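You operate a simulated robot arm through the tools that you are given. There is no shell and no other tool. Be economical: measure what you need, move in short steps, check, and stop when the job is done.

You run a simulated robot arm. Do the job below in one go: nothing can be reset, and whatever is moved stays where it is left.

Task
Take the yellow weight and leave it on the shelf under the plywood table. Then take the tall white tin on the middle of the plywood table and put it away on the shelf under the wall cupboard. Then stack the black disc labelled "No 57" from the middle of the plywood table on top of the black disc marked "No 95". Then fetch the bottle labelled "OIL 20" from the middle of the plywood table and stand it on the top of the small press table. Then stack the 57 mm steel block from the top of the drawer chest on top of the 26 mm steel block. Then fetch the square black pad and set it on the middle of the yellow bench. Then take the orange weight on the jar end of the bin bench and put it away on the back edge of the plywood table. Keep to this order. Set down upright: yellow weight, tall white tin, bottle, orange weight.
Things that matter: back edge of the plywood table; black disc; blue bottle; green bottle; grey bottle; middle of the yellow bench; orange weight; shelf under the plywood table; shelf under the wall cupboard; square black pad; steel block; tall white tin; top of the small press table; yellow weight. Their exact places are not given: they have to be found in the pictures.

Only the result counts: the job must be done as asked and must still hold three seconds after the hand-in. Knocking over, shifting, dropping, spilling or breaking anything else fails it.

Robot
A 7-joint arm with a fingered hand on a trunk, on a base that drives. Base frame: it is fixed to the floor where the robot stands at the start and does not move with it; the origin is under the middle of the robot, x ahead of it, y to its left, z up. Readings come in m, degrees, newtons and seconds.
With the tool pointing down near the work surface it reaches from about 0.34 to 0.7 m from the robot's upright axis, wherever it stands. Its first joint turns from -69.0 to 172.0 degrees. Places, roughly: back edge of the plywood table [0.5, 0.2, 0.8]; middle of the yellow bench [4.8, -0.9, 0.8]; orange weight (7x7x8 cm) [6.6, 3.4, 0.8]; shelf under the plywood table [0.9, 0.1, 0.2]; shelf under the wall cupboard [6, -7.1, 1]; square black pad (6x6x3 cm) [7, 1.5, 0.8]; steel block [5, -0.25, 1]; tall white tin (6x6x11 cm) [1, -0.1, 0.9]; top of the small press table [-1.8, -1, 0.8]; yellow weight (7x7x8 cm) [0.5, -0.2, 0.8]. Payload 3.4 kg.
The TCP is the grasp point between the finger pads, 0.025 m short of the fingertips. In the tool frame z runs along the fingers and y along their closing line. The gripper opens to 0.088 m. The gripper's body begins 0.029 m behind the TCP. The gripper is a hand of 5 fingers: y runs from the thumb to the fingers, the wrist lies at [-0.013, -0.097, -0.162] in the tool frame, and closing takes about 1.5 s.
Orientation is told as [roll, pitch, yaw] about the base's x, y, z axes, in that order, counted from this pose: with the fingers straight down and the wrist toward the robot, the tool's x, y and z point along [0, 1, 0], [1, 0, 0] and [0, 0, -1] of the base frame.

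Tools
- The arm moves only by the tool drive_tool. Its argument "deltas" is text: rows parted by semicolons, each of 6 numbers parted by spaces: the shift along the tool's x, y, z in m, then the turn, a rotation vector about the tool's x, y, z in degrees. In form: tx ty tz rx ry rz; .... A call has 1 to 20 rows; each row shifts and turns the commanded pose from where the row before left it, along the tool's axes as they then stand. "hand" is the closure, from 0 (fully open) to 1 (shut), set as the call begins (left out, the last holds). Rows are played at 5 a second. More than 0.05 m and 8.6 degrees between two rows, or a gripper value outside its range, and nothing of the call is played. A pose out of reach is approached as far as the arm can. The call stops where the force on the tool passes 40 N (or 10 N more than at its start, if that is more) or the arm is blocked; 0.2 s more then pass. Each finger travels about 0.153 m/s and halts on what it meets, pressing with about 28 N; the grip force reading is that of the motor and also rises with nothing between the fingers. The clock runs only during rows and for 0.2 s after the last one: add rows that do not move to give the fingers time. It gives the time, the measured TCP pose, the force on the tool (base axes), the opening and the grip force at its end, in the units of the frame above (readings bear some noise), with the torque about the TCP (base axes, N m) and any sound that the robot's microphone picked up.
- Cameras (640 x 400 px; columns grow to the right, rows downward): "scene" is now at [0.1186, 0.007, 1.3052]; the picture's right is [0.17, -0.99, 0.00], its down [-0.75, -0.13, -0.65] and it looks along [0.65, 0.11, -0.76] (base axes); focal length 292 px, centre (320, 200). "wrist" rides on the gripper at [0.059, -0.079, -0.105] in the tool frame; the picture's right is [-0.73, 0.32, -0.61], its down [-0.62, -0.68, 0.38] and it looks along [-0.29, 0.66, 0.70] (tool axes); focal length 234 px, centre (320, 200).
- get_image(camera): a new picture of that camera. It takes no simulated time.
- move_column(by): slides the trunk up (or, below 0, down) by that many m; the arm and the scene camera ride with it, the base frame stays. It gives what a move gives, with no picture.
- roll_base(legs): drives the robot by 1 to 6 legs, each [ahead, left, turn to the left] in m, m and degrees, along the robot's own axes; the way and the turn of a leg run together, so that a leg with both is an arc; at most 1.5 m and 180 degrees a leg. The arm and the cameras ride along, it lands a little off, and it stops where it bumps. It gives what a move gives.
- set_fingers(index, middle, ring, little, thumb_bend, thumb_turn): sets how far each is bent, from 0 (flat) to 100 (curled in); at 30 the hand is open as for a grip, at 70 the pads meet at the TCP. One left out holds its place. A second passes; each finger stops where it meets its share of the squeeze, and holds until it gets a number again. A gripper value or a shape takes the hand back. It gives what a move gives, with no picture; readings hold the bend of each and the force on index, middle, ring, little, thumb and palm. thumb_turn goes from beside the hand (0) to across from the fingers (100), as for a grip.
- grasp_type(shape): the hand has 5 fingers and takes this shape, open, in about a second: jaw (thumb against the fingers, like two jaws); tri (thumb and two fingers); tip (a fingertip pinch); poke (one finger out to press); point (the index stretched); flat (the hand flat); cup (the hand cupped); fist (a fist). The gripper value then closes the fingers along that shape, each until it touches; the sizes above hold for jaw. It gives what a move gives, with no picture.
- aim_head(pan, tilt): turns the head with the scene camera to pan (to the left, within 86 degrees either way) and tilt (down, from -29 to 69), counted from straight ahead of the robot. It gives what a move gives.
- probe_pixels(camera, pixels): there is no depth. For up to 12 entries [column, row, z] of the newest picture of that camera ("zoom" is the newest enlarged one), the place [x, y] in the base frame at which the ray of that pixel passes the height z, good to about 0.002 m, but the place of the scene camera against the robot may be out by one fixed shift of up to 0.018 m in any direction. It takes no simulated time.
- enlarge(camera, box): a new picture of the part [left, top, right, bottom] of that camera's present view, enlarged. It takes no simulated time.
- close_job(): hands the job in; it is judged then, once.

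Keep the steps short. Do not move on a guess: measure, check each grasp and each placing, and mend mistakes. In all there are 138 turns and 162 pictures (those below and enlarged ones count). Leave the gripper open and the arm clear of the work at the hand-in unless told otherwise, and finish with a single line.

The tools are called as a command line: name --argument value ..., lists and objects as JSON in quotes. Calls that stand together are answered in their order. drive_tool: Moves the arm, as the interface text tells. Its arguments: {"type":"object","properties":{"deltas":{"type":"string"},"hand":{"type":"number"}},"required":["deltas"]} The other tools are called the same way: move_column (by) slides the trunk up or down; grasp_type (shape) gives the hand a shape; set_fingers (index, middle, ring, little, thumb_bend, thumb_turn) moves the fingers one by one; roll_base (legs) drives the base; aim_head (pan, tilt) turns the head that bears the scene camera; get_image (camera) takes a picture; probe_pixels (camera, pixels) gives the place at which the rays of pixels pass given heights; enlarge (camera, box) takes an enlarged picture of a part of a camera's view; close_job () hands the job in.

At the start:

```text
t: 0.0
eef_pos: [0.357, 0.0972, 1.0382]
tool_rot: [-0.1, 0.0, -0.1]
contact_force: [0.7, -0.8, 0.4]
ft_torque: [0.01, 0.0, 0.0]
opening: 0.0878
grasp_force: 0.1
shape: jaw
bend: [30.0, 30.0, 30.0, 30.0, 30.0, 98.0]
finger forces: [0.1, 0.1, 0.0, 0.0, 0.0, 0.0]
trunk travel left (down, up): [-0.575, 0.365]
robot x, y, heading: [0.001, 0.0022, -0.1]
head pan, tilt: [9.7, 49.1]
```

scene: 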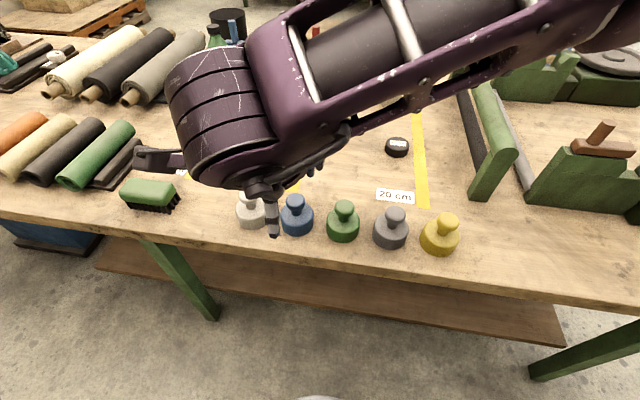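
wrist: 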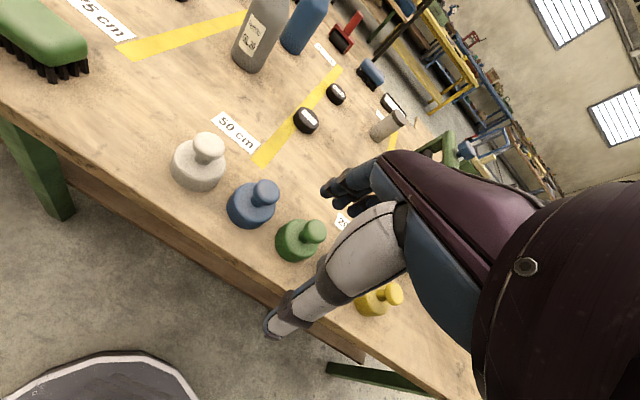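

I'll start by measuring the yellow weight (around (440,235)), the table edge and the shelf edge in the scene picture, and looking at it from the wrist.

probe_pixels --camera "scene" --pixels '[[440, 248, 0.8], [448, 219, 0.875], [430, 272, 0.8], [200, 232, 0.8], [330, 305, 0.2], [560, 343, 0.2], [98, 268, 0.2], [398, 147, 0.82], [391, 239, 0.8], [344, 234, 0.8], [296, 227, 0.8], [250, 220, 0.8]]'

probe_pixels --camera "wrist" --pixels '[[372, 308, 0.8], [392, 292, 0.875], [307, 130, 0.8], [337, 100, 0.8], [250, 215, 0.8], [297, 248, 0.8]]'

enlarge --camera "scene" --box '[220, 100, 540, 300]'

```text
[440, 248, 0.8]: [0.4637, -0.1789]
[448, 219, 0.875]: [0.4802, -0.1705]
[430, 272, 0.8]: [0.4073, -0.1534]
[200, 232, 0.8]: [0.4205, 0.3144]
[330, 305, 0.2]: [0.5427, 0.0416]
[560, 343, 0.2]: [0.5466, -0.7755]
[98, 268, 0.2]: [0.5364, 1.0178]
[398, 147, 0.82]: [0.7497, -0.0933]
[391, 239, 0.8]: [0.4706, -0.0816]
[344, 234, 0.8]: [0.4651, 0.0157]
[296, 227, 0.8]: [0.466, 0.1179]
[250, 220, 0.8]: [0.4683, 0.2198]
```

```text
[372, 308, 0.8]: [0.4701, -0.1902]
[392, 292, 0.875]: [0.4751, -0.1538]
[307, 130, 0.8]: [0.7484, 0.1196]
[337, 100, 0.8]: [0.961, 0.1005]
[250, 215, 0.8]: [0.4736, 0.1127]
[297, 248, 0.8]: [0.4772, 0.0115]
```

```text
2.00 times, centred on (380, 200) of scene
```

zoom: 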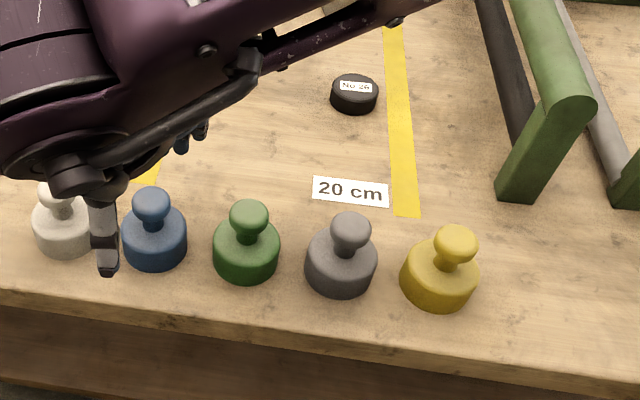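

The yellow weight stands near (0.47, -0.18). I move the open hand above it, still high, and look again.

drive_tool --deltas "0 0 0 0 0 0;-0.046 0.018 0 0 0 0;-0.046 0.018 0 0 0 0;-0.046 0.018 0 0 0 0;-0.046 0.018 0 0 0 0;-0.046 0.018 0 0 0 0;-0.046 0.018 0 0 0 0;0 0 0 0 0 0;0 0 0 0 0 0" --hand 0

get_image --camera "scene"

get_image --camera "wrist"

```text
t: 2.0
eef_pos: [0.4647, -0.181, 1.037]
tool_rot: [0.0, 0.0, 0.0]
contact_force: [0.8, -0.4, 0.4]
ft_torque: [-0.05, 0.07, 0.01]
opening: 0.0878
grasp_force: 0.0
shape: jaw
bend: [30.0, 30.0, 30.0, 30.0, 30.0, 98.0]
finger forces: [0.1, 0.0, 0.0, 0.0, 0.0, 0.0]
trunk travel left (down, up): [-0.575, 0.365]
robot x, y, heading: [-0.0015, -0.0005, 0.1]
head pan, tilt: [9.7, 49.1]
```

```text
158 pictures are left
```

scene: 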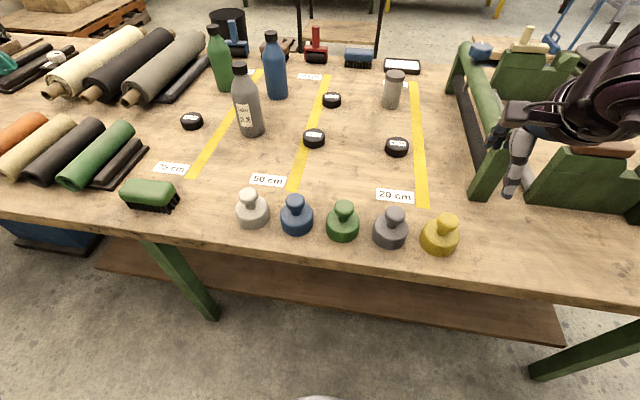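

```text
157 pictures are left
```

wrist: 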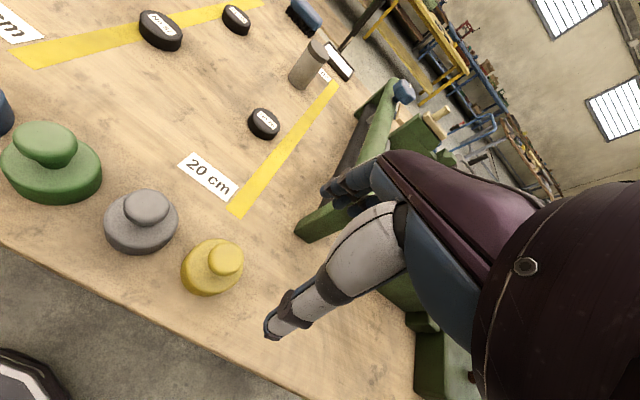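

Now a clear view: measure the knob from both cameras, plus discs, bottles, tin while the table is unobstructed.

probe_pixels --camera "wrist" --pixels '[[228, 254, 0.88], [208, 277, 0.8], [212, 266, 0.84], [264, 123, 0.8], [160, 30, 0.8], [237, 18, 0.8], [308, 66, 0.85], [140, 232, 0.8]]'

probe_pixels --camera "scene" --pixels '[[448, 220, 0.88], [439, 245, 0.8], [397, 147, 0.815], [314, 138, 0.815], [332, 100, 0.815], [192, 121, 0.815], [395, 75, 0.91], [391, 103, 0.8], [251, 130, 0.8], [277, 95, 0.8], [222, 88, 0.8], [391, 240, 0.8]]'

enlarge --camera "scene" --box '[170, 30, 430, 192]'

```text
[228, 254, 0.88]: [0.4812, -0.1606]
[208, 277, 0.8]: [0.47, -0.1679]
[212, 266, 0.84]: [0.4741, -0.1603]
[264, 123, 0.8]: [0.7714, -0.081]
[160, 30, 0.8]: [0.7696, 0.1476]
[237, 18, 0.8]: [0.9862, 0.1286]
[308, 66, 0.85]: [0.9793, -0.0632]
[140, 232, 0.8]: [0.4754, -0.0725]
```

```text
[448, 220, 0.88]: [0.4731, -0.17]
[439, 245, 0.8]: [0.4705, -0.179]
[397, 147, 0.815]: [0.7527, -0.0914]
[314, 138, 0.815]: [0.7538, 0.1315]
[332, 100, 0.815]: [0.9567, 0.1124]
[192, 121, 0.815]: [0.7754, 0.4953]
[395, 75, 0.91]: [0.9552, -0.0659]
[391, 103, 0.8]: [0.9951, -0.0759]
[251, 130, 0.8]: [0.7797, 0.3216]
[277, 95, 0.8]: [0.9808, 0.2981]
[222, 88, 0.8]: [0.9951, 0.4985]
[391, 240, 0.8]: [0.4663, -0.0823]
```

```text
2.46 times, centred on (300, 111) of scene
```

zoom: 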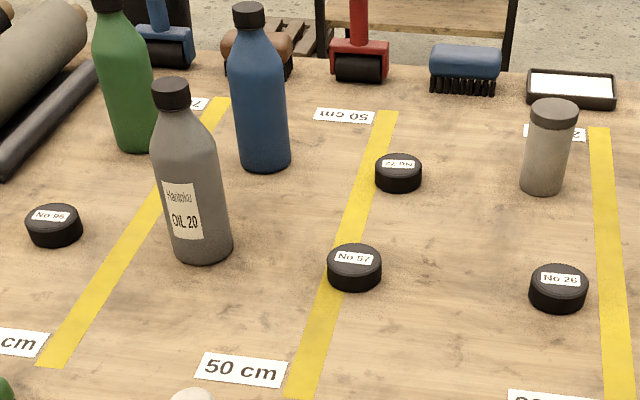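

Knob is about (0.475,-0.166). I go down to just above the knob (TCP z 0.915) and check alignment.

drive_tool --deltas "0.005 0.004 0.03 0 0 0;0.005 0.004 0.03 0 0 0;0.005 0.003 0.03 0 0 0;0 0 0.03 0 0 0;0 0 0 0 0 0;0 0 0 0 0 0"

enlarge --camera "scene" --box '[340, 120, 580, 270]'

get_image --camera "wrist"

```text
t: 3.4
eef_pos: [0.476, -0.1631, 0.9182]
tool_rot: [-0.1, 0.1, -0.1]
contact_force: [-0.3, 0.4, 0.0]
ft_torque: [-0.04, -0.02, 0.02]
opening: 0.0878
grasp_force: 0.1
shape: jaw
bend: [30.0, 30.0, 30.0, 30.0, 30.0, 98.0]
finger forces: [0.0, 0.1, 0.0, 0.0, 0.0, 0.0]
trunk travel left (down, up): [-0.575, 0.365]
robot x, y, heading: [0.0015, -0.0007, -0.1]
head pan, tilt: [9.7, 49.1]
```

```text
2.67 times, centred on (460, 195) of scene
```

zoom: 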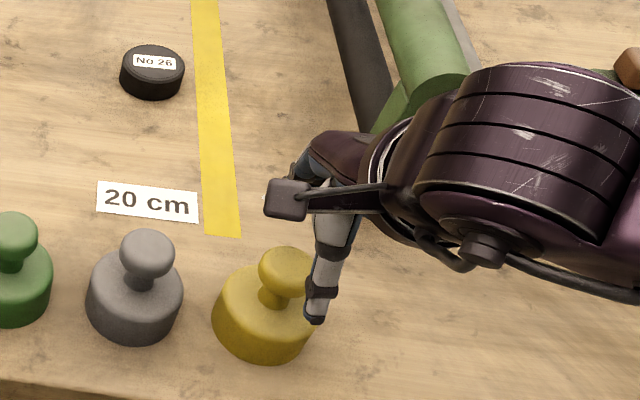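

```text
154 pictures are left
```

wrist: 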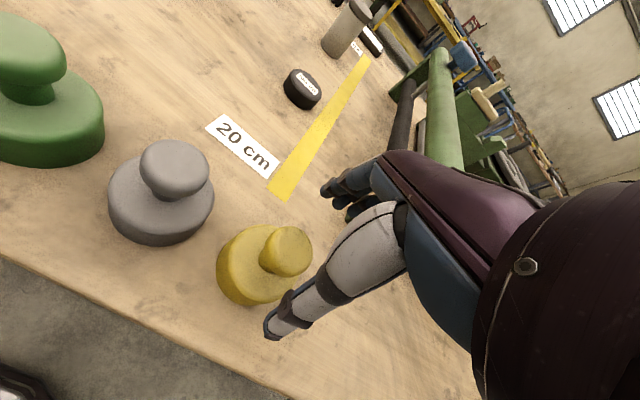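

Projecting the TCP axis into the wrist picture gives (292,252) versus knob seen at (288,250): aligned. Down 0.048 and close.

drive_tool --deltas "0 0 0.024 0 0 0;0 0 0.024 0 0 0;0 0 0 0 0 0"

drive_tool --deltas "0 0 0 0 0 0;0 0 0 0 0 0;0 0 0 0 0 0;0 0 0 0 0 0;0 0 0 0 0 0;0 0 0 0 0 0;0 0 0 0 0 0;0 0 0 0 0 0" --hand 1

get_image --camera "wrist"

```text
t: 4.2
eef_pos: [0.4762, -0.1642, 0.8682]
tool_rot: [0.0, 0.0, 0.1]
contact_force: [-0.8, 0.4, 0.3]
ft_torque: [-0.02, 0.0, -0.01]
opening: 0.0879
grasp_force: 0.2
shape: jaw
bend: [30.0, 30.0, 30.0, 30.0, 30.0, 98.0]
finger forces: [0.0, 0.1, 0.0, 0.0, 0.1, 0.0]
trunk travel left (down, up): [-0.575, 0.365]
robot x, y, heading: [-0.0015, -0.0004, -0.2]
head pan, tilt: [9.7, 49.1]
```

```text
t: 6.0
eef_pos: [0.4757, -0.1643, 0.8693]
tool_rot: [0.0, 0.1, 0.0]
contact_force: [-0.2, 0.5, 0.3]
ft_torque: [-0.05, -0.1, -0.04]
opening: 0.0206
grasp_force: 27.9
shape: jaw
bend: [75.0, 59.0, 60.0, 58.0, 77.0, 100.0]
finger forces: [16.5, 6.2, 0.0, 0.0, 23.8, 0.0]
trunk travel left (down, up): [-0.575, 0.365]
robot x, y, heading: [-0.0019, -0.0042, -0.0]
head pan, tilt: [9.7, 49.1]
```

```text
153 pictures are left
```

wrist: 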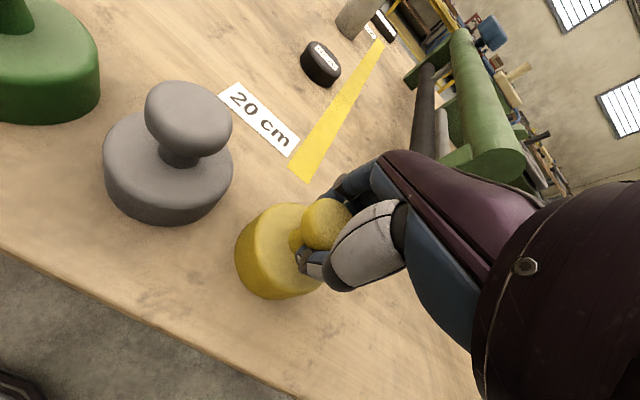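

Knob is held (index+middle vs thumb, about 24 N). Lift 0.15 and check.

drive_tool --deltas "0 0 -0.02 0 0 0;0 0 -0.03 0 0 0;0 0 -0.04 0 0 0;0 0 -0.04 0 0 0;0 0 -0.03 0 0 0;0 0 0 0 0 0"

get_image --camera "scene"

get_image --camera "wrist"

```text
t: 7.4
eef_pos: [0.4769, -0.162, 1.0312]
tool_rot: [0.0, 0.2, 0.1]
contact_force: [0.7, -0.4, -10.7]
ft_torque: [-0.03, 0.08, 0.02]
opening: 0.0206
grasp_force: 27.9
shape: jaw
bend: [75.0, 59.0, 60.0, 57.0, 78.0, 100.0]
finger forces: [17.8, 5.0, 0.1, 0.0, 23.5, 0.0]
trunk travel left (down, up): [-0.575, 0.365]
robot x, y, heading: [0.0007, -0.0012, 0.1]
head pan, tilt: [9.7, 49.1]
```

```text
152 pictures are left
```

scene: 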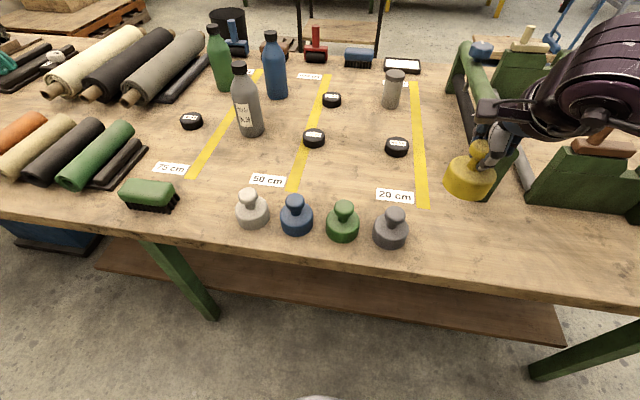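

```text
151 pictures are left
```

wrist: 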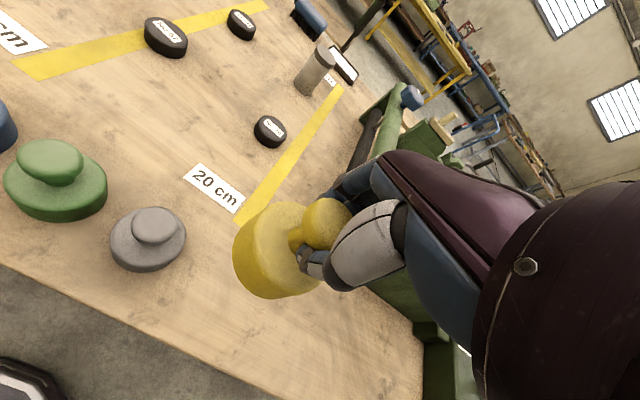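

The weight (about 1.1 kg) is held level. Back the base off 0.5 m, then look at the arm and the shelf.

roll_base --legs '[[-0.5, 0, 0]]'

drive_tool --deltas "0.02 0.03 0 0 0 0;0.02 0.03 0 0 0 0;0.02 0.03 0 0 0 0;0 0.03 0 0 0 0;0 0.03 0 0 0 0;0 0 0 0 0 0"

aim_head --pan -20 --tilt 15

get_image --camera "scene"

```text
t: 10.3
eef_pos: [-0.0184, -0.1611, 1.0309]
tool_rot: [0.0, 0.1, 0.4]
contact_force: [0.1, 0.7, -10.7]
ft_torque: [-0.02, 0.08, 0.03]
opening: 0.0208
grasp_force: 27.8
shape: jaw
bend: [75.0, 59.0, 60.0, 57.0, 78.0, 100.0]
finger forces: [17.7, 5.1, 0.0, 0.0, 23.5, 0.1]
trunk travel left (down, up): [-0.575, 0.365]
robot x, y, heading: [-0.4983, -0.0036, 0.5]
head pan, tilt: [9.7, 49.1]
```

```text
t: 11.7
eef_pos: [0.1291, -0.1017, 1.0296]
tool_rot: [0.0, 0.0, 0.4]
contact_force: [0.7, -0.2, -10.1]
ft_torque: [-0.02, 0.07, 0.05]
opening: 0.0203
grasp_force: 27.7
shape: jaw
bend: [75.0, 60.0, 60.0, 57.0, 78.0, 100.0]
finger forces: [17.9, 6.0, 0.0, 0.1, 23.9, 0.0]
trunk travel left (down, up): [-0.575, 0.365]
robot x, y, heading: [-0.4928, -0.0015, 0.3]
head pan, tilt: [9.7, 49.1]
```

```text
t: 12.7
eef_pos: [0.1301, -0.1001, 1.0297]
tool_rot: [-0.1, 0.0, 0.3]
contact_force: [0.7, -0.1, -9.6]
ft_torque: [-0.03, 0.04, -0.01]
opening: 0.0203
grasp_force: 28.3
shape: jaw
bend: [75.0, 60.0, 60.0, 57.0, 78.0, 100.0]
finger forces: [17.8, 5.8, 0.0, 0.0, 23.8, 0.1]
trunk travel left (down, up): [-0.575, 0.365]
robot x, y, heading: [-0.5011, 0.0007, 0.4]
head pan, tilt: [-20.0, 15.0]
```

```text
150 pictures are left
```

scene: 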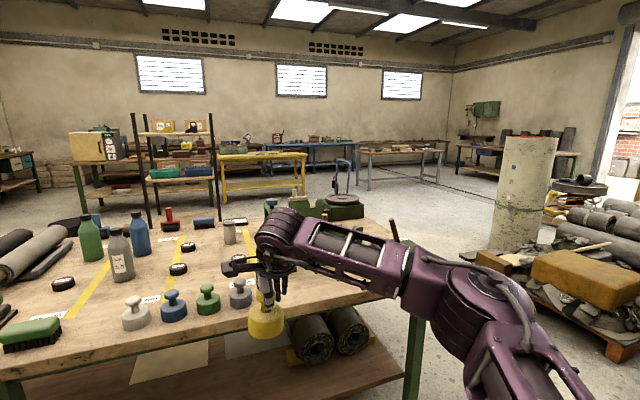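

The forearm lies level with the hand, and rolls lie on the shelf on the right. Lower the trunk and look under the table.

move_column --by -0.5

aim_head --pan 0 --tilt 15

get_image --camera "scene"

get_image --camera "wrist"

```text
refused: -0.5 is not a number from -0.4 to 0.4
```

```text
t: 13.6
eef_pos: [0.1298, -0.1007, 1.0302]
tool_rot: [0.0, 0.2, 0.4]
contact_force: [0.8, 0.7, -10.2]
ft_torque: [-0.04, 0.08, 0.01]
opening: 0.0202
grasp_force: 27.6
shape: jaw
bend: [75.0, 60.0, 60.0, 57.0, 78.0, 100.0]
finger forces: [18.0, 5.8, 0.0, 0.0, 23.8, 0.0]
trunk travel left (down, up): [-0.575, 0.365]
robot x, y, heading: [-0.4992, -0.0004, 0.3]
head pan, tilt: [0.0, 15.0]
```

```text
149 pictures are left
```

scene: 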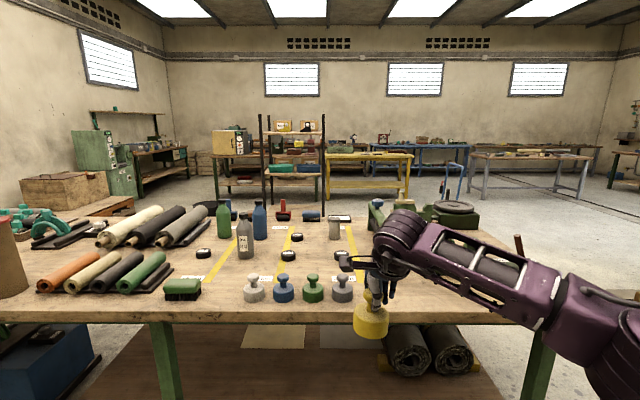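

```text
148 pictures are left
```

wrist: 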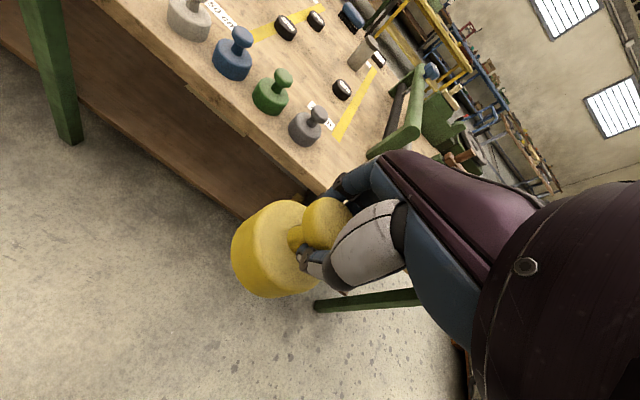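

move_column --by -0.4

move_column --by -0.15

get_image --camera "scene"

get_image --camera "wrist"

```text
t: 17.4
eef_pos: [0.1285, -0.1004, 0.6286]
tool_rot: [-0.1, 0.0, 0.4]
contact_force: [0.3, 0.0, -10.7]
ft_torque: [-0.05, 0.04, 0.0]
opening: 0.0204
grasp_force: 27.9
shape: jaw
bend: [75.0, 60.0, 60.0, 57.0, 78.0, 100.0]
finger forces: [17.9, 5.7, 0.0, 0.1, 23.7, 0.0]
trunk travel left (down, up): [-0.175, 0.765]
robot x, y, heading: [-0.4974, 0.0016, 0.5]
head pan, tilt: [0.0, 15.0]
```

```text
t: 19.1
eef_pos: [0.1281, -0.1001, 0.4793]
tool_rot: [-0.1, 0.1, 0.4]
contact_force: [0.4, -0.7, -10.0]
ft_torque: [-0.07, 0.05, -0.02]
opening: 0.0204
grasp_force: 28.3
shape: jaw
bend: [75.0, 60.0, 60.0, 57.0, 78.0, 100.0]
finger forces: [17.8, 5.8, 0.1, 0.1, 23.8, 0.0]
trunk travel left (down, up): [-0.025, 0.915]
robot x, y, heading: [-0.4953, -0.0019, 0.3]
head pan, tilt: [0.0, 15.0]
```

```text
147 pictures are left
```

scene: 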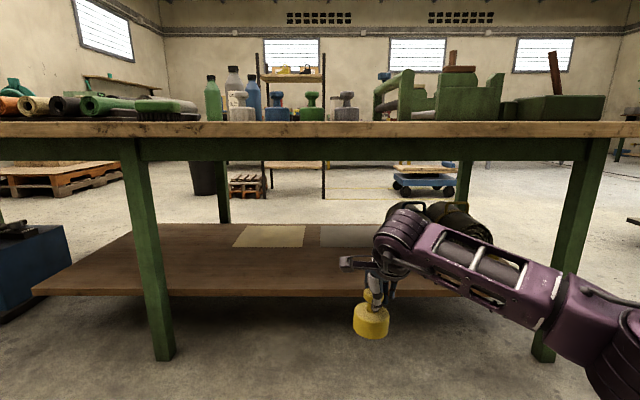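

```text
146 pictures are left
```

wrist: 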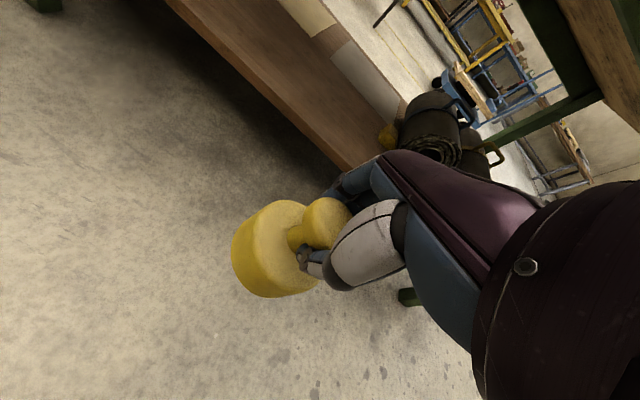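

Shelf free in the middle; rolls at right. Lower the hand 0.17 and shift the base 0.12 left so the elbow clears the right leg.

drive_tool --deltas "0 0 0.04 0 0 0;0 0 0.04 0 0 0;0 0 0.04 0 0 0;0 0 0.04 0 0 0;0 0 0 0 0 0"

roll_base --legs '[[0.1, 0.12, 0]]'

get_image --camera "scene"

get_image --camera "wrist"

```text
t: 20.3
eef_pos: [0.1266, -0.1017, 0.3198]
tool_rot: [0.0, 0.2, 0.4]
contact_force: [-0.1, 0.1, -10.5]
ft_torque: [-0.06, 0.11, 0.01]
opening: 0.0204
grasp_force: 27.7
shape: jaw
bend: [75.0, 60.0, 60.0, 57.0, 78.0, 100.0]
finger forces: [17.9, 5.9, 0.0, 0.0, 23.7, 0.0]
trunk travel left (down, up): [-0.025, 0.915]
robot x, y, heading: [-0.5017, -0.005, 0.3]
head pan, tilt: [0.0, 15.0]
```

```text
t: 21.7
eef_pos: [0.2265, 0.018, 0.3184]
tool_rot: [0.0, 0.1, 0.4]
contact_force: [0.7, -0.4, -10.2]
ft_torque: [-0.05, 0.08, -0.01]
opening: 0.0205
grasp_force: 28.4
shape: jaw
bend: [75.0, 60.0, 60.0, 57.0, 78.0, 100.0]
finger forces: [17.9, 5.8, 0.0, 0.0, 23.8, 0.1]
trunk travel left (down, up): [-0.025, 0.915]
robot x, y, heading: [-0.3987, 0.1164, 0.3]
head pan, tilt: [0.0, 15.0]
```

```text
145 pictures are left
```

scene: 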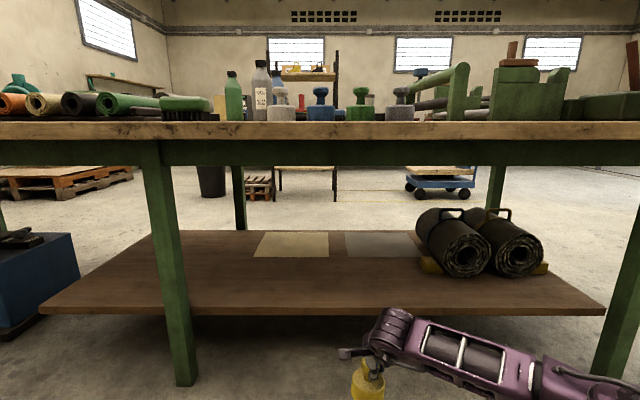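

```text
144 pictures are left
```

wrist: 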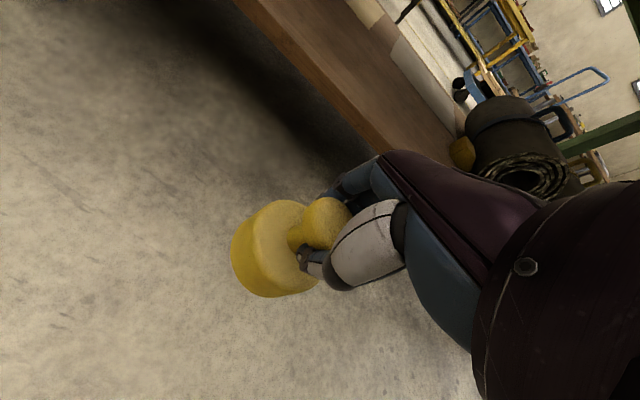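

probe_pixels --camera "scene" --pixels '[[330, 308, 0.2], [330, 308, 0.22], [330, 308, 0.18], [330, 315, 0.2], [40, 312, 0.2], [605, 308, 0.2], [470, 275, 0.2], [160, 150, 0.7], [330, 258, 0.2]]'

enlarge --camera "scene" --box '[240, 200, 560, 400]'

```text
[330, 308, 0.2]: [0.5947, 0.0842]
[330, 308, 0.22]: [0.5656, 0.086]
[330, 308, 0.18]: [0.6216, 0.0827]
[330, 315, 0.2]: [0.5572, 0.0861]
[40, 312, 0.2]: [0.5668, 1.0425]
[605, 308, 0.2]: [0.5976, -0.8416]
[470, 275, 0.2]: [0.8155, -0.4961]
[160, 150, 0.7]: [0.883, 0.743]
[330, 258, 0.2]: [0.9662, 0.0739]
```

```text
2.00 times, centred on (400, 300) of scene
```

zoom: 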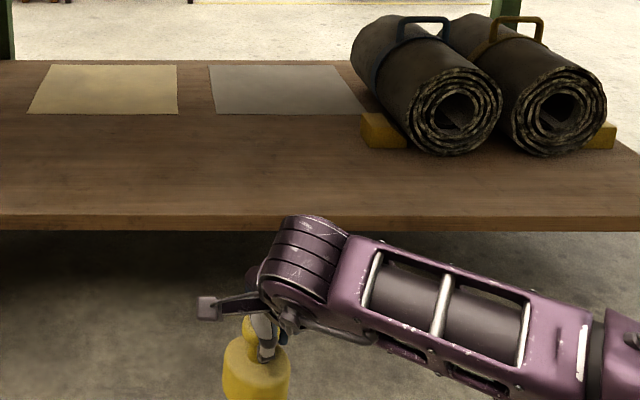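

Everything is lower than the table frame. Raise 3 cm for margin over the shelf edge, then drive ahead 0.4.

drive_tool --deltas "0 0 -0.03 0 0 0;0 0 0 0 0 0"

roll_base --legs '[[0.4, 0, 0]]'

get_image --camera "scene"

get_image --camera "wrist"

```text
t: 22.3
eef_pos: [0.2249, 0.0178, 0.3493]
tool_rot: [0.0, 0.1, 0.2]
contact_force: [-0.3, 0.3, -10.1]
ft_torque: [-0.07, 0.11, 0.0]
opening: 0.0205
grasp_force: 28.4
shape: jaw
bend: [75.0, 60.0, 60.0, 57.0, 78.0, 100.0]
finger forces: [18.1, 5.9, 0.0, 0.1, 24.1, 0.0]
trunk travel left (down, up): [-0.025, 0.915]
robot x, y, heading: [-0.3989, 0.1206, 0.4]
head pan, tilt: [0.0, 15.0]
```

```text
t: 24.9
eef_pos: [0.6289, 0.0212, 0.3487]
tool_rot: [0.1, 0.1, 0.3]
contact_force: [0.8, -0.2, -10.1]
ft_torque: [-0.04, 0.04, 0.01]
opening: 0.0205
grasp_force: 28.0
shape: jaw
bend: [75.0, 60.0, 60.0, 57.0, 78.0, 100.0]
finger forces: [18.1, 5.8, 0.0, 0.0, 24.1, 0.0]
trunk travel left (down, up): [-0.025, 0.915]
robot x, y, heading: [0.0063, 0.1198, 0.3]
head pan, tilt: [0.0, 15.0]
```

```text
142 pictures are left
```

scene: 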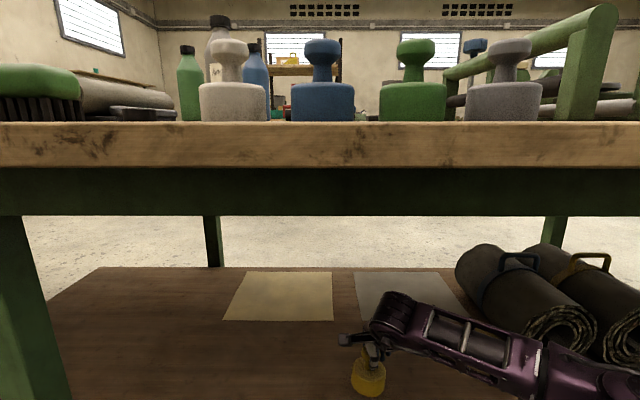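

```text
141 pictures are left
```

wrist: 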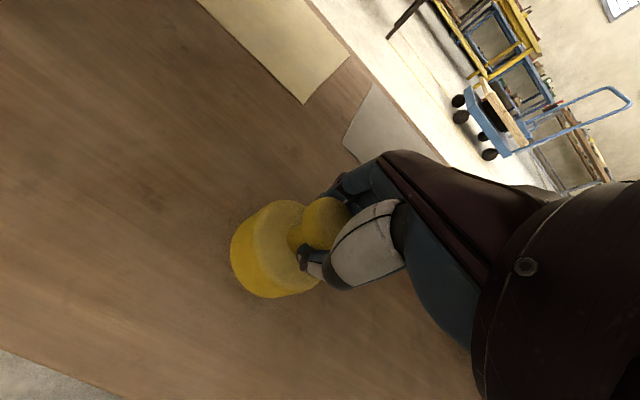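

Hand is over the shelf, in clear space. Forward 0.05 and down to about 0.29.

drive_tool --deltas "0 0.025 0 0 0 0;0 0.025 0 0 0 0;0 0 0.02 0 0 0;0 0 0.02 0 0 0;0 0 0.015 0 0 0;0 0 0.005 0 0 0;0 0 0 0 0 0"

drive_tool --deltas "0 0 0.005 0 0 0;0 0 0.005 0 0 0;0 0 0 0 0 0"

get_image --camera "wrist"

enlarge --camera "scene" --box '[240, 220, 528, 400]'

```text
t: 26.1
eef_pos: [0.6836, 0.0245, 0.3136]
tool_rot: [0.6, -1.5, 0.6]
contact_force: [-9.1, -1.1, 24.0]
ft_torque: [-0.03, 0.09, -0.01]
opening: 0.0223
grasp_force: 27.8
shape: jaw
bend: [75.0, 61.0, 60.0, 57.0, 80.0, 100.0]
finger forces: [16.7, 8.7, 0.0, 0.0, 30.3, 0.1]
trunk travel left (down, up): [-0.025, 0.915]
robot x, y, heading: [0.0075, 0.1197, 0.6]
head pan, tilt: [0.0, 15.0]
stopped in row 6: the force on the tool passed its limit (the readings are from after the stop); the commanded pose is now the measured one
```

```text
t: 26.5
eef_pos: [0.6848, 0.0228, 0.3136]
tool_rot: [0.6, -2.0, 0.4]
contact_force: [-7.8, -1.2, 21.3]
ft_torque: [-0.05, 0.07, 0.06]
opening: 0.0222
grasp_force: 28.3
shape: jaw
bend: [75.0, 61.0, 60.0, 57.0, 80.0, 100.0]
finger forces: [16.8, 8.6, 0.1, 0.1, 29.5, 0.0]
trunk travel left (down, up): [-0.025, 0.915]
robot x, y, heading: [0.0082, 0.1221, 0.4]
head pan, tilt: [0.0, 15.0]
stopped in row 1: the force on the tool passed its limit (the readings are from after the stop); the commanded pose is now the measured one
```

```text
140 pictures are left
```

wrist: 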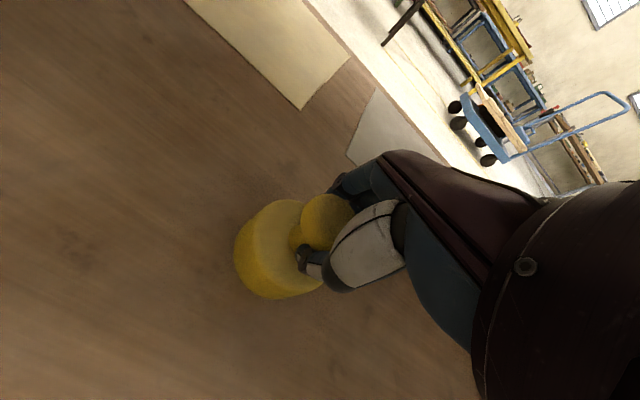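

```text
2.22 times, centred on (384, 310) of scene
```

zoom: 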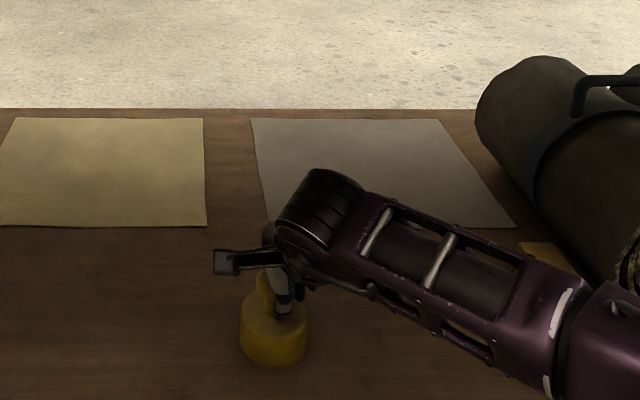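

The weight is on the shelf (upward force 21 N at the tool). Open the hand.

drive_tool --deltas "0 0 -0.002 0 0 0;0 0 0 0 0 0;0 0 0 0 0 0"

drive_tool --deltas "0 0 0 0 0 0;0 0 0 0 0 0;0 0 0 0 0 0;0 0 0 0 0 0;0 0 0 0 0 0" --hand 0

get_image --camera "wrist"

```text
t: 27.3
eef_pos: [0.6835, 0.0233, 0.3135]
tool_rot: [0.4, -1.7, 0.4]
contact_force: [-4.6, -0.2, 24.0]
ft_torque: [0.01, -0.03, 0.0]
opening: 0.0223
grasp_force: 28.4
shape: jaw
bend: [75.0, 61.0, 60.0, 57.0, 80.0, 100.0]
finger forces: [18.2, 7.6, 0.1, 0.1, 27.7, 0.0]
trunk travel left (down, up): [-0.025, 0.915]
robot x, y, heading: [0.0095, 0.1205, 0.2]
head pan, tilt: [0.0, 15.0]
```

```text
t: 28.5
eef_pos: [0.6848, 0.0221, 0.3088]
tool_rot: [0.5, -1.4, 0.4]
contact_force: [-0.1, -0.1, -0.2]
ft_torque: [0.02, 0.02, -0.01]
opening: 0.0875
grasp_force: 0.0
shape: jaw
bend: [30.0, 30.0, 30.0, 30.0, 30.0, 98.0]
finger forces: [0.0, 0.1, 0.0, 0.0, 0.1, 0.0]
trunk travel left (down, up): [-0.025, 0.915]
robot x, y, heading: [0.0064, 0.122, 0.5]
head pan, tilt: [0.0, 15.0]
```

```text
138 pictures are left
```

wrist: 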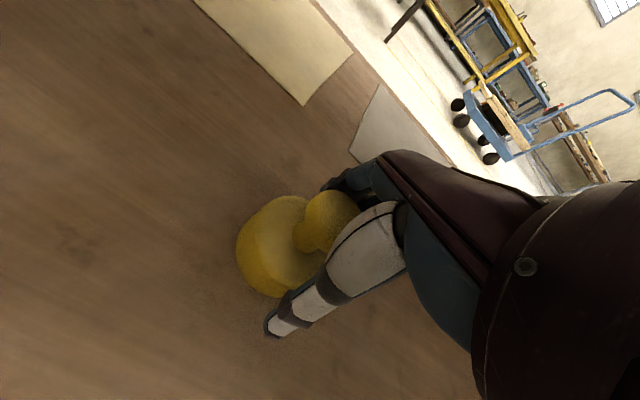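

Released and upright. Lift 0.11 straight up, check, then back out 0.5.

drive_tool --deltas "0 0 -0.02 0 0 0;0 0 -0.03 0 0 0;0 0 -0.03 0 0 0;0 0 -0.03 0 0 0;0 0 0 0 0 0"

get_image --camera "wrist"

roll_base --legs '[[-0.5, 0, 0]]'

get_image --camera "scene"

```text
t: 29.7
eef_pos: [0.6829, 0.0221, 0.4207]
tool_rot: [0.4, -1.3, 0.4]
contact_force: [0.4, 0.6, 0.6]
ft_torque: [0.01, 0.0, -0.02]
opening: 0.0877
grasp_force: 0.1
shape: jaw
bend: [30.0, 30.0, 30.0, 30.0, 30.0, 98.0]
finger forces: [0.0, 0.0, 0.1, 0.0, 0.0, 0.0]
trunk travel left (down, up): [-0.025, 0.915]
robot x, y, heading: [0.0068, 0.1204, 0.3]
head pan, tilt: [0.0, 15.0]
```

```text
137 pictures are left
```

wrist: 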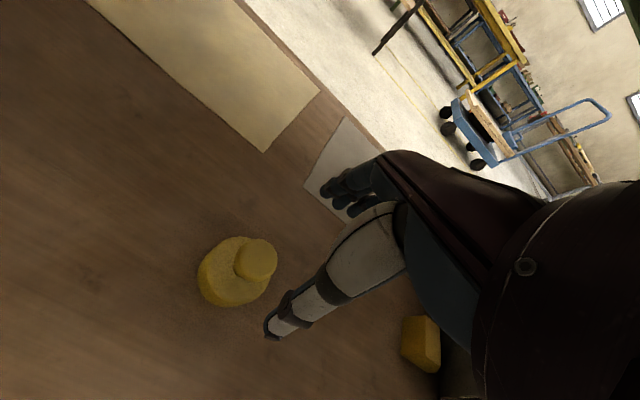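

```text
t: 32.6
eef_pos: [0.1839, 0.0193, 0.4197]
tool_rot: [0.5, -1.4, 0.4]
contact_force: [-0.4, -0.1, -1.2]
ft_torque: [0.01, -0.02, -0.01]
opening: 0.0877
grasp_force: 0.1
shape: jaw
bend: [30.0, 30.0, 30.0, 30.0, 30.0, 98.0]
finger forces: [0.0, 0.1, 0.1, 0.0, 0.0, 0.0]
trunk travel left (down, up): [-0.025, 0.915]
robot x, y, heading: [-0.4918, 0.1182, 0.4]
head pan, tilt: [0.0, 15.0]
```

```text
136 pictures are left
```

scene: 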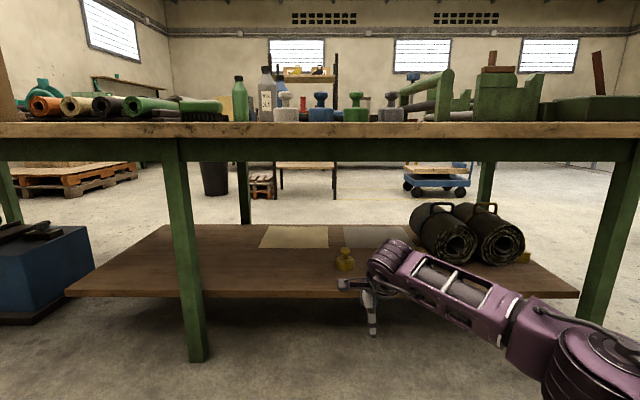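

The yellow weight stands on the shelf at (345,260). Raise the trunk and survey the room to the right.

move_column --by 0.4

move_column --by 0.35

drive_tool --deltas "-0.03 -0.04 0 0 0 0;-0.03 -0.04 0 0 0 0;-0.03 -0.04 0 0 0 0;-0.03 -0.04 0 0 0 0;0 -0.04 0 0 0 0;0 -0.04 0 0 0 0;0 0 0 0 0 0"

aim_head --pan -45 --tilt 20

get_image --camera "scene"

```text
t: 36.4
eef_pos: [0.1833, 0.0192, 0.8193]
tool_rot: [0.5, -1.4, 0.4]
contact_force: [0.0, -0.6, 0.2]
ft_torque: [-0.01, 0.03, -0.01]
opening: 0.0878
grasp_force: 0.1
shape: jaw
bend: [30.0, 30.0, 30.0, 30.0, 30.0, 98.0]
finger forces: [0.1, 0.0, 0.0, 0.0, 0.0, 0.0]
trunk travel left (down, up): [-0.425, 0.515]
robot x, y, heading: [-0.4932, 0.1176, 0.7]
head pan, tilt: [0.0, 15.0]
```

```text
t: 39.9
eef_pos: [0.1833, 0.0199, 1.169]
tool_rot: [0.4, -1.3, 0.4]
contact_force: [-0.6, 0.0, 0.3]
ft_torque: [-0.01, 0.01, -0.02]
opening: 0.0878
grasp_force: 0.1
shape: jaw
bend: [30.0, 30.0, 30.0, 30.0, 30.0, 98.0]
finger forces: [0.0, 0.0, 0.0, 0.0, 0.1, 0.0]
trunk travel left (down, up): [-0.775, 0.165]
robot x, y, heading: [-0.4909, 0.1158, 0.5]
head pan, tilt: [0.0, 15.0]
```

```text
t: 41.5
eef_pos: [-0.0546, -0.1027, 1.1633]
tool_rot: [0.5, -1.3, 0.5]
contact_force: [0.5, -0.3, -0.5]
ft_torque: [0.01, 0.01, 0.01]
opening: 0.0877
grasp_force: 0.0
shape: jaw
bend: [30.0, 30.0, 30.0, 30.0, 30.0, 98.0]
finger forces: [0.0, 0.0, 0.0, 0.0, 0.0, 0.0]
trunk travel left (down, up): [-0.775, 0.165]
robot x, y, heading: [-0.4896, 0.1188, 0.3]
head pan, tilt: [0.0, 15.0]
```

```text
t: 42.6
eef_pos: [-0.0564, -0.1023, 1.162]
tool_rot: [0.5, -1.3, 0.5]
contact_force: [0.3, 0.0, -0.3]
ft_torque: [0.02, -0.02, 0.01]
opening: 0.0876
grasp_force: 0.1
shape: jaw
bend: [30.0, 30.0, 30.0, 30.0, 30.0, 98.0]
finger forces: [0.0, 0.0, 0.0, 0.0, 0.0, 0.0]
trunk travel left (down, up): [-0.775, 0.165]
robot x, y, heading: [-0.4934, 0.1177, 0.3]
head pan, tilt: [-45.0, 20.0]
```

```text
135 pictures are left
```

scene: 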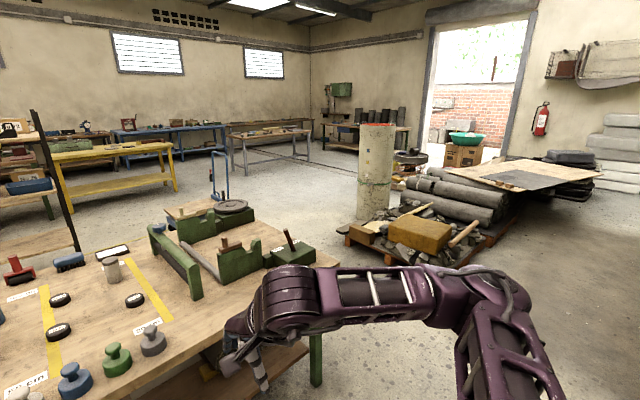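

probe_pixels --camera "scene" --pixels '[[345, 243, 0.0], [360, 225, 0], [440, 268, 0], [338, 262, 0.8], [170, 208, 0.8], [340, 96, 1.3], [175, 190, 0], [238, 180, 0], [335, 160, 0], [310, 172, 0], [595, 190, 0], [470, 170, 0]]'

aim_head --pan -10 --tilt 12

get_image --camera "scene"

```text
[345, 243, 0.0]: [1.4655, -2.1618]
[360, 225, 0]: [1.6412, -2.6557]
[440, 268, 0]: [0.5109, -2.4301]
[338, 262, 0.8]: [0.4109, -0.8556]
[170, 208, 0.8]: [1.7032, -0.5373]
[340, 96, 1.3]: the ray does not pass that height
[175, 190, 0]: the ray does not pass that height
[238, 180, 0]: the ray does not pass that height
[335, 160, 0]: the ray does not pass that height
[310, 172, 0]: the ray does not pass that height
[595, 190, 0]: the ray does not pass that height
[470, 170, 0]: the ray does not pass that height
```

```text
t: 43.6
eef_pos: [-0.055, -0.1021, 1.1625]
tool_rot: [0.5, -1.4, 0.3]
contact_force: [0.5, -0.1, 0.3]
ft_torque: [-0.01, -0.01, -0.02]
opening: 0.0878
grasp_force: 0.1
shape: jaw
bend: [30.0, 30.0, 30.0, 30.0, 30.0, 98.0]
finger forces: [0.0, 0.0, 0.0, 0.0, 0.0, 0.0]
trunk travel left (down, up): [-0.775, 0.165]
robot x, y, heading: [-0.4913, 0.1193, 0.2]
head pan, tilt: [-10.0, 12.0]
```

```text
134 pictures are left
```

scene: 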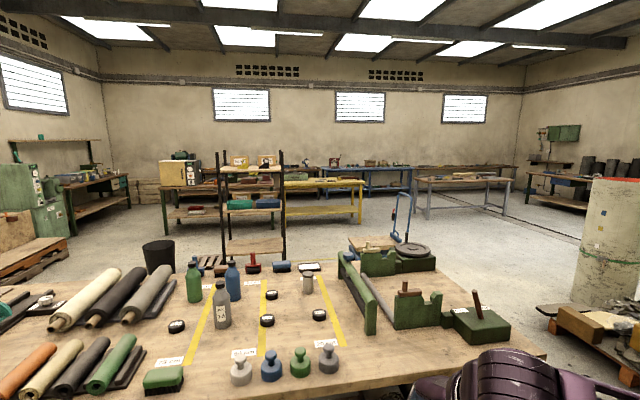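

enlarge --camera "scene" --box '[500, 100, 640, 188]'

enlarge --camera "scene" --box '[140, 130, 540, 380]'

probe_pixels --camera "scene" --pixels '[[545, 355, 0.8], [440, 265, 0.8], [210, 275, 0.8], [308, 275, 0.91], [395, 240, 0.5], [285, 258, 0], [240, 260, 0], [155, 275, 0.6], [300, 268, 0.82]]'

```text
4.55 times, centred on (570, 144) of scene
```

zoom: 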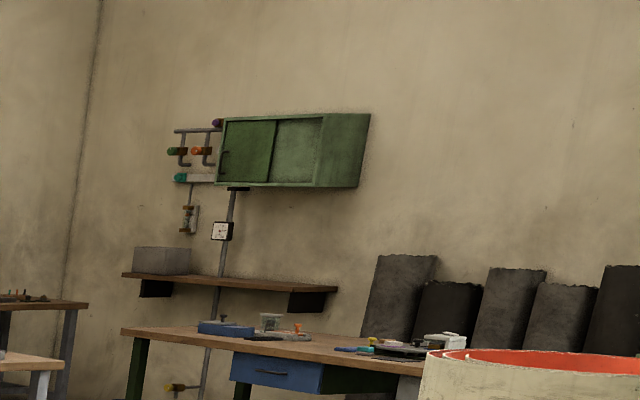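

```text
1.60 times, centred on (340, 255) of scene
```

zoom: 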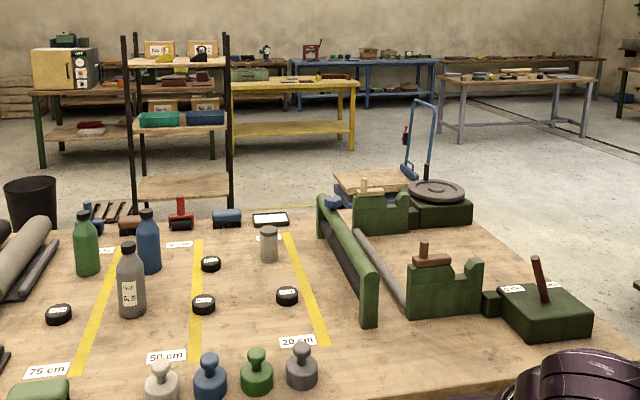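

```text
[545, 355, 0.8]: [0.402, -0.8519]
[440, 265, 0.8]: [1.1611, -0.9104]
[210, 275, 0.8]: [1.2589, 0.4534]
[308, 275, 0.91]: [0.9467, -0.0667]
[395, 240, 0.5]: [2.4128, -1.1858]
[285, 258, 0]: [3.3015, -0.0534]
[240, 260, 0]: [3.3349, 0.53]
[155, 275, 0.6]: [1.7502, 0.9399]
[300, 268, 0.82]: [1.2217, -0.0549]
```

The tin stands at about (0.96, -0.06), far from this side, so I'll go around the right end of the table (corridor y≈-1.45 between table and pallet) to its far side (edge x≈1.25) and face back.

roll_base --legs '[[0, -1.5, 0], [1.12, 0, 0], [1.15, 0, 0], [0, 0, 90]]'

aim_head --pan 0 --tilt 30

get_image --camera "scene"

```text
t: 65.6
eef_pos: [1.9956, -0.9044, 1.1631]
tool_rot: [0.5, -1.3, 91.0]
contact_force: [-0.1, 0.2, -0.2]
ft_torque: [0.03, -0.04, 0.02]
opening: 0.0879
grasp_force: 0.0
shape: jaw
bend: [30.0, 30.0, 30.0, 30.0, 30.0, 98.0]
finger forces: [0.0, 0.0, 0.1, 0.1, 0.0, 0.0]
trunk travel left (down, up): [-0.775, 0.165]
robot x, y, heading: [1.7787, -1.3426, 90.5]
head pan, tilt: [-10.0, 12.0]
```

```text
t: 66.4
eef_pos: [1.9948, -0.9047, 1.1636]
tool_rot: [0.5, -1.3, 90.9]
contact_force: [-0.7, -0.9, -0.1]
ft_torque: [-0.01, -0.04, -0.03]
opening: 0.0877
grasp_force: 0.0
shape: jaw
bend: [30.0, 30.0, 30.0, 30.0, 30.0, 98.0]
finger forces: [0.0, 0.1, 0.0, 0.1, 0.1, 0.1]
trunk travel left (down, up): [-0.775, 0.165]
robot x, y, heading: [1.7802, -1.342, 91.1]
head pan, tilt: [0.0, 30.0]
```

```text
131 pictures are left
```

scene: 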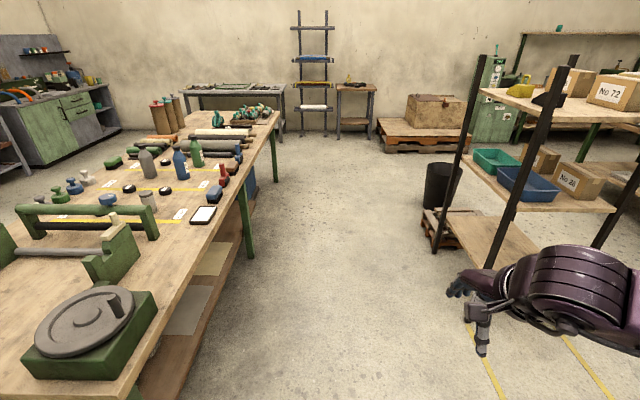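

probe_pixels --camera "scene" --pixels '[[490, 268, 0], [437, 250, 0], [480, 90, 1.2], [250, 255, 0], [275, 110, 0.8], [230, 225, 0.8], [148, 195, 0.91], [192, 187, 0.0]]'

```text
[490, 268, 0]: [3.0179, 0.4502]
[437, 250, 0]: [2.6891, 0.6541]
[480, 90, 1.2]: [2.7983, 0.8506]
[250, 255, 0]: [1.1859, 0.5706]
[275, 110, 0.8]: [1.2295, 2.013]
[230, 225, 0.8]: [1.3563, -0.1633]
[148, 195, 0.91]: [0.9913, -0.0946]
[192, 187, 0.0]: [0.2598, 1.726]
```

Clear corridor. Drive 1.27 ahead (to y≈-0.07) and turn left 90 to face the table from its far side.

roll_base --legs '[[1.27, 0, 0], [0, 0, 89]]'

aim_head --pan 0 --tilt 45

get_image --camera "scene"

```text
t: 76.5
eef_pos: [1.3258, 0.1262, 1.1626]
tool_rot: [0.5, -1.2, -179.8]
contact_force: [-0.2, 0.2, -0.2]
ft_torque: [-0.03, -0.01, 0.03]
opening: 0.0876
grasp_force: 0.0
shape: jaw
bend: [30.0, 30.0, 30.0, 30.0, 30.0, 98.0]
finger forces: [0.0, 0.1, 0.1, 0.0, 0.0, 0.0]
trunk travel left (down, up): [-0.775, 0.165]
robot x, y, heading: [1.7622, -0.0916, -179.8]
head pan, tilt: [0.0, 30.0]
```

```text
t: 77.3
eef_pos: [1.3256, 0.1263, 1.1632]
tool_rot: [0.5, -1.2, -179.8]
contact_force: [0.5, -0.2, -0.9]
ft_torque: [0.02, 0.01, -0.01]
opening: 0.0875
grasp_force: 0.1
shape: jaw
bend: [30.0, 30.0, 30.0, 30.0, 30.0, 98.0]
finger forces: [0.1, 0.0, 0.0, 0.0, 0.1, 0.1]
trunk travel left (down, up): [-0.775, 0.165]
robot x, y, heading: [1.7591, -0.0925, -179.8]
head pan, tilt: [0.0, 45.0]
```

```text
130 pictures are left
```

scene: 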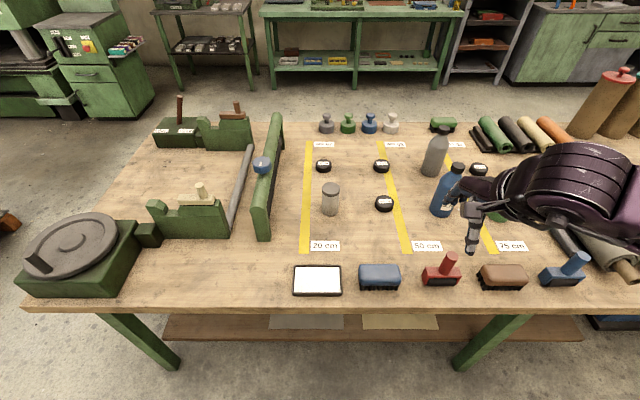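

roll_base --legs '[[0.15, 0, 0]]'

drive_tool --deltas "-0.045 0.02 0 1.3 0 0;-0.045 0.02 0.02 0 0.5 0;-0.045 0.02 0.02 0 0 0;-0.045 0.02 0.02 0 0 0;0 0 0 0 0 0;0 0 0 0 0 0"

get_image --camera "scene"

get_image --camera "wrist"

```text
t: 78.7
eef_pos: [1.1744, 0.1246, 1.1631]
tool_rot: [0.5, -1.5, -179.7]
contact_force: [1.1, 0.2, 0.2]
ft_torque: [0.0, -0.01, 0.0]
opening: 0.0878
grasp_force: 0.1
shape: jaw
bend: [30.0, 30.0, 30.0, 30.0, 30.0, 98.0]
finger forces: [0.0, 0.1, 0.0, 0.0, 0.0, 0.0]
trunk travel left (down, up): [-0.775, 0.165]
robot x, y, heading: [1.61, -0.0916, -179.6]
head pan, tilt: [0.0, 45.0]
```

```text
refused: row 2 steps farther than a row can; nothing moved
```

```text
129 pictures are left
```

scene: 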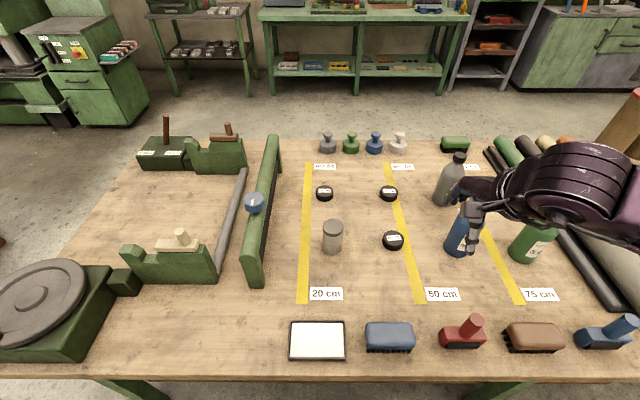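

```text
128 pictures are left
```

wrist: 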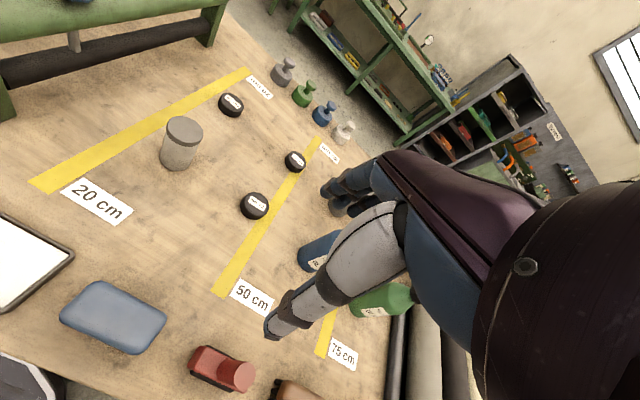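

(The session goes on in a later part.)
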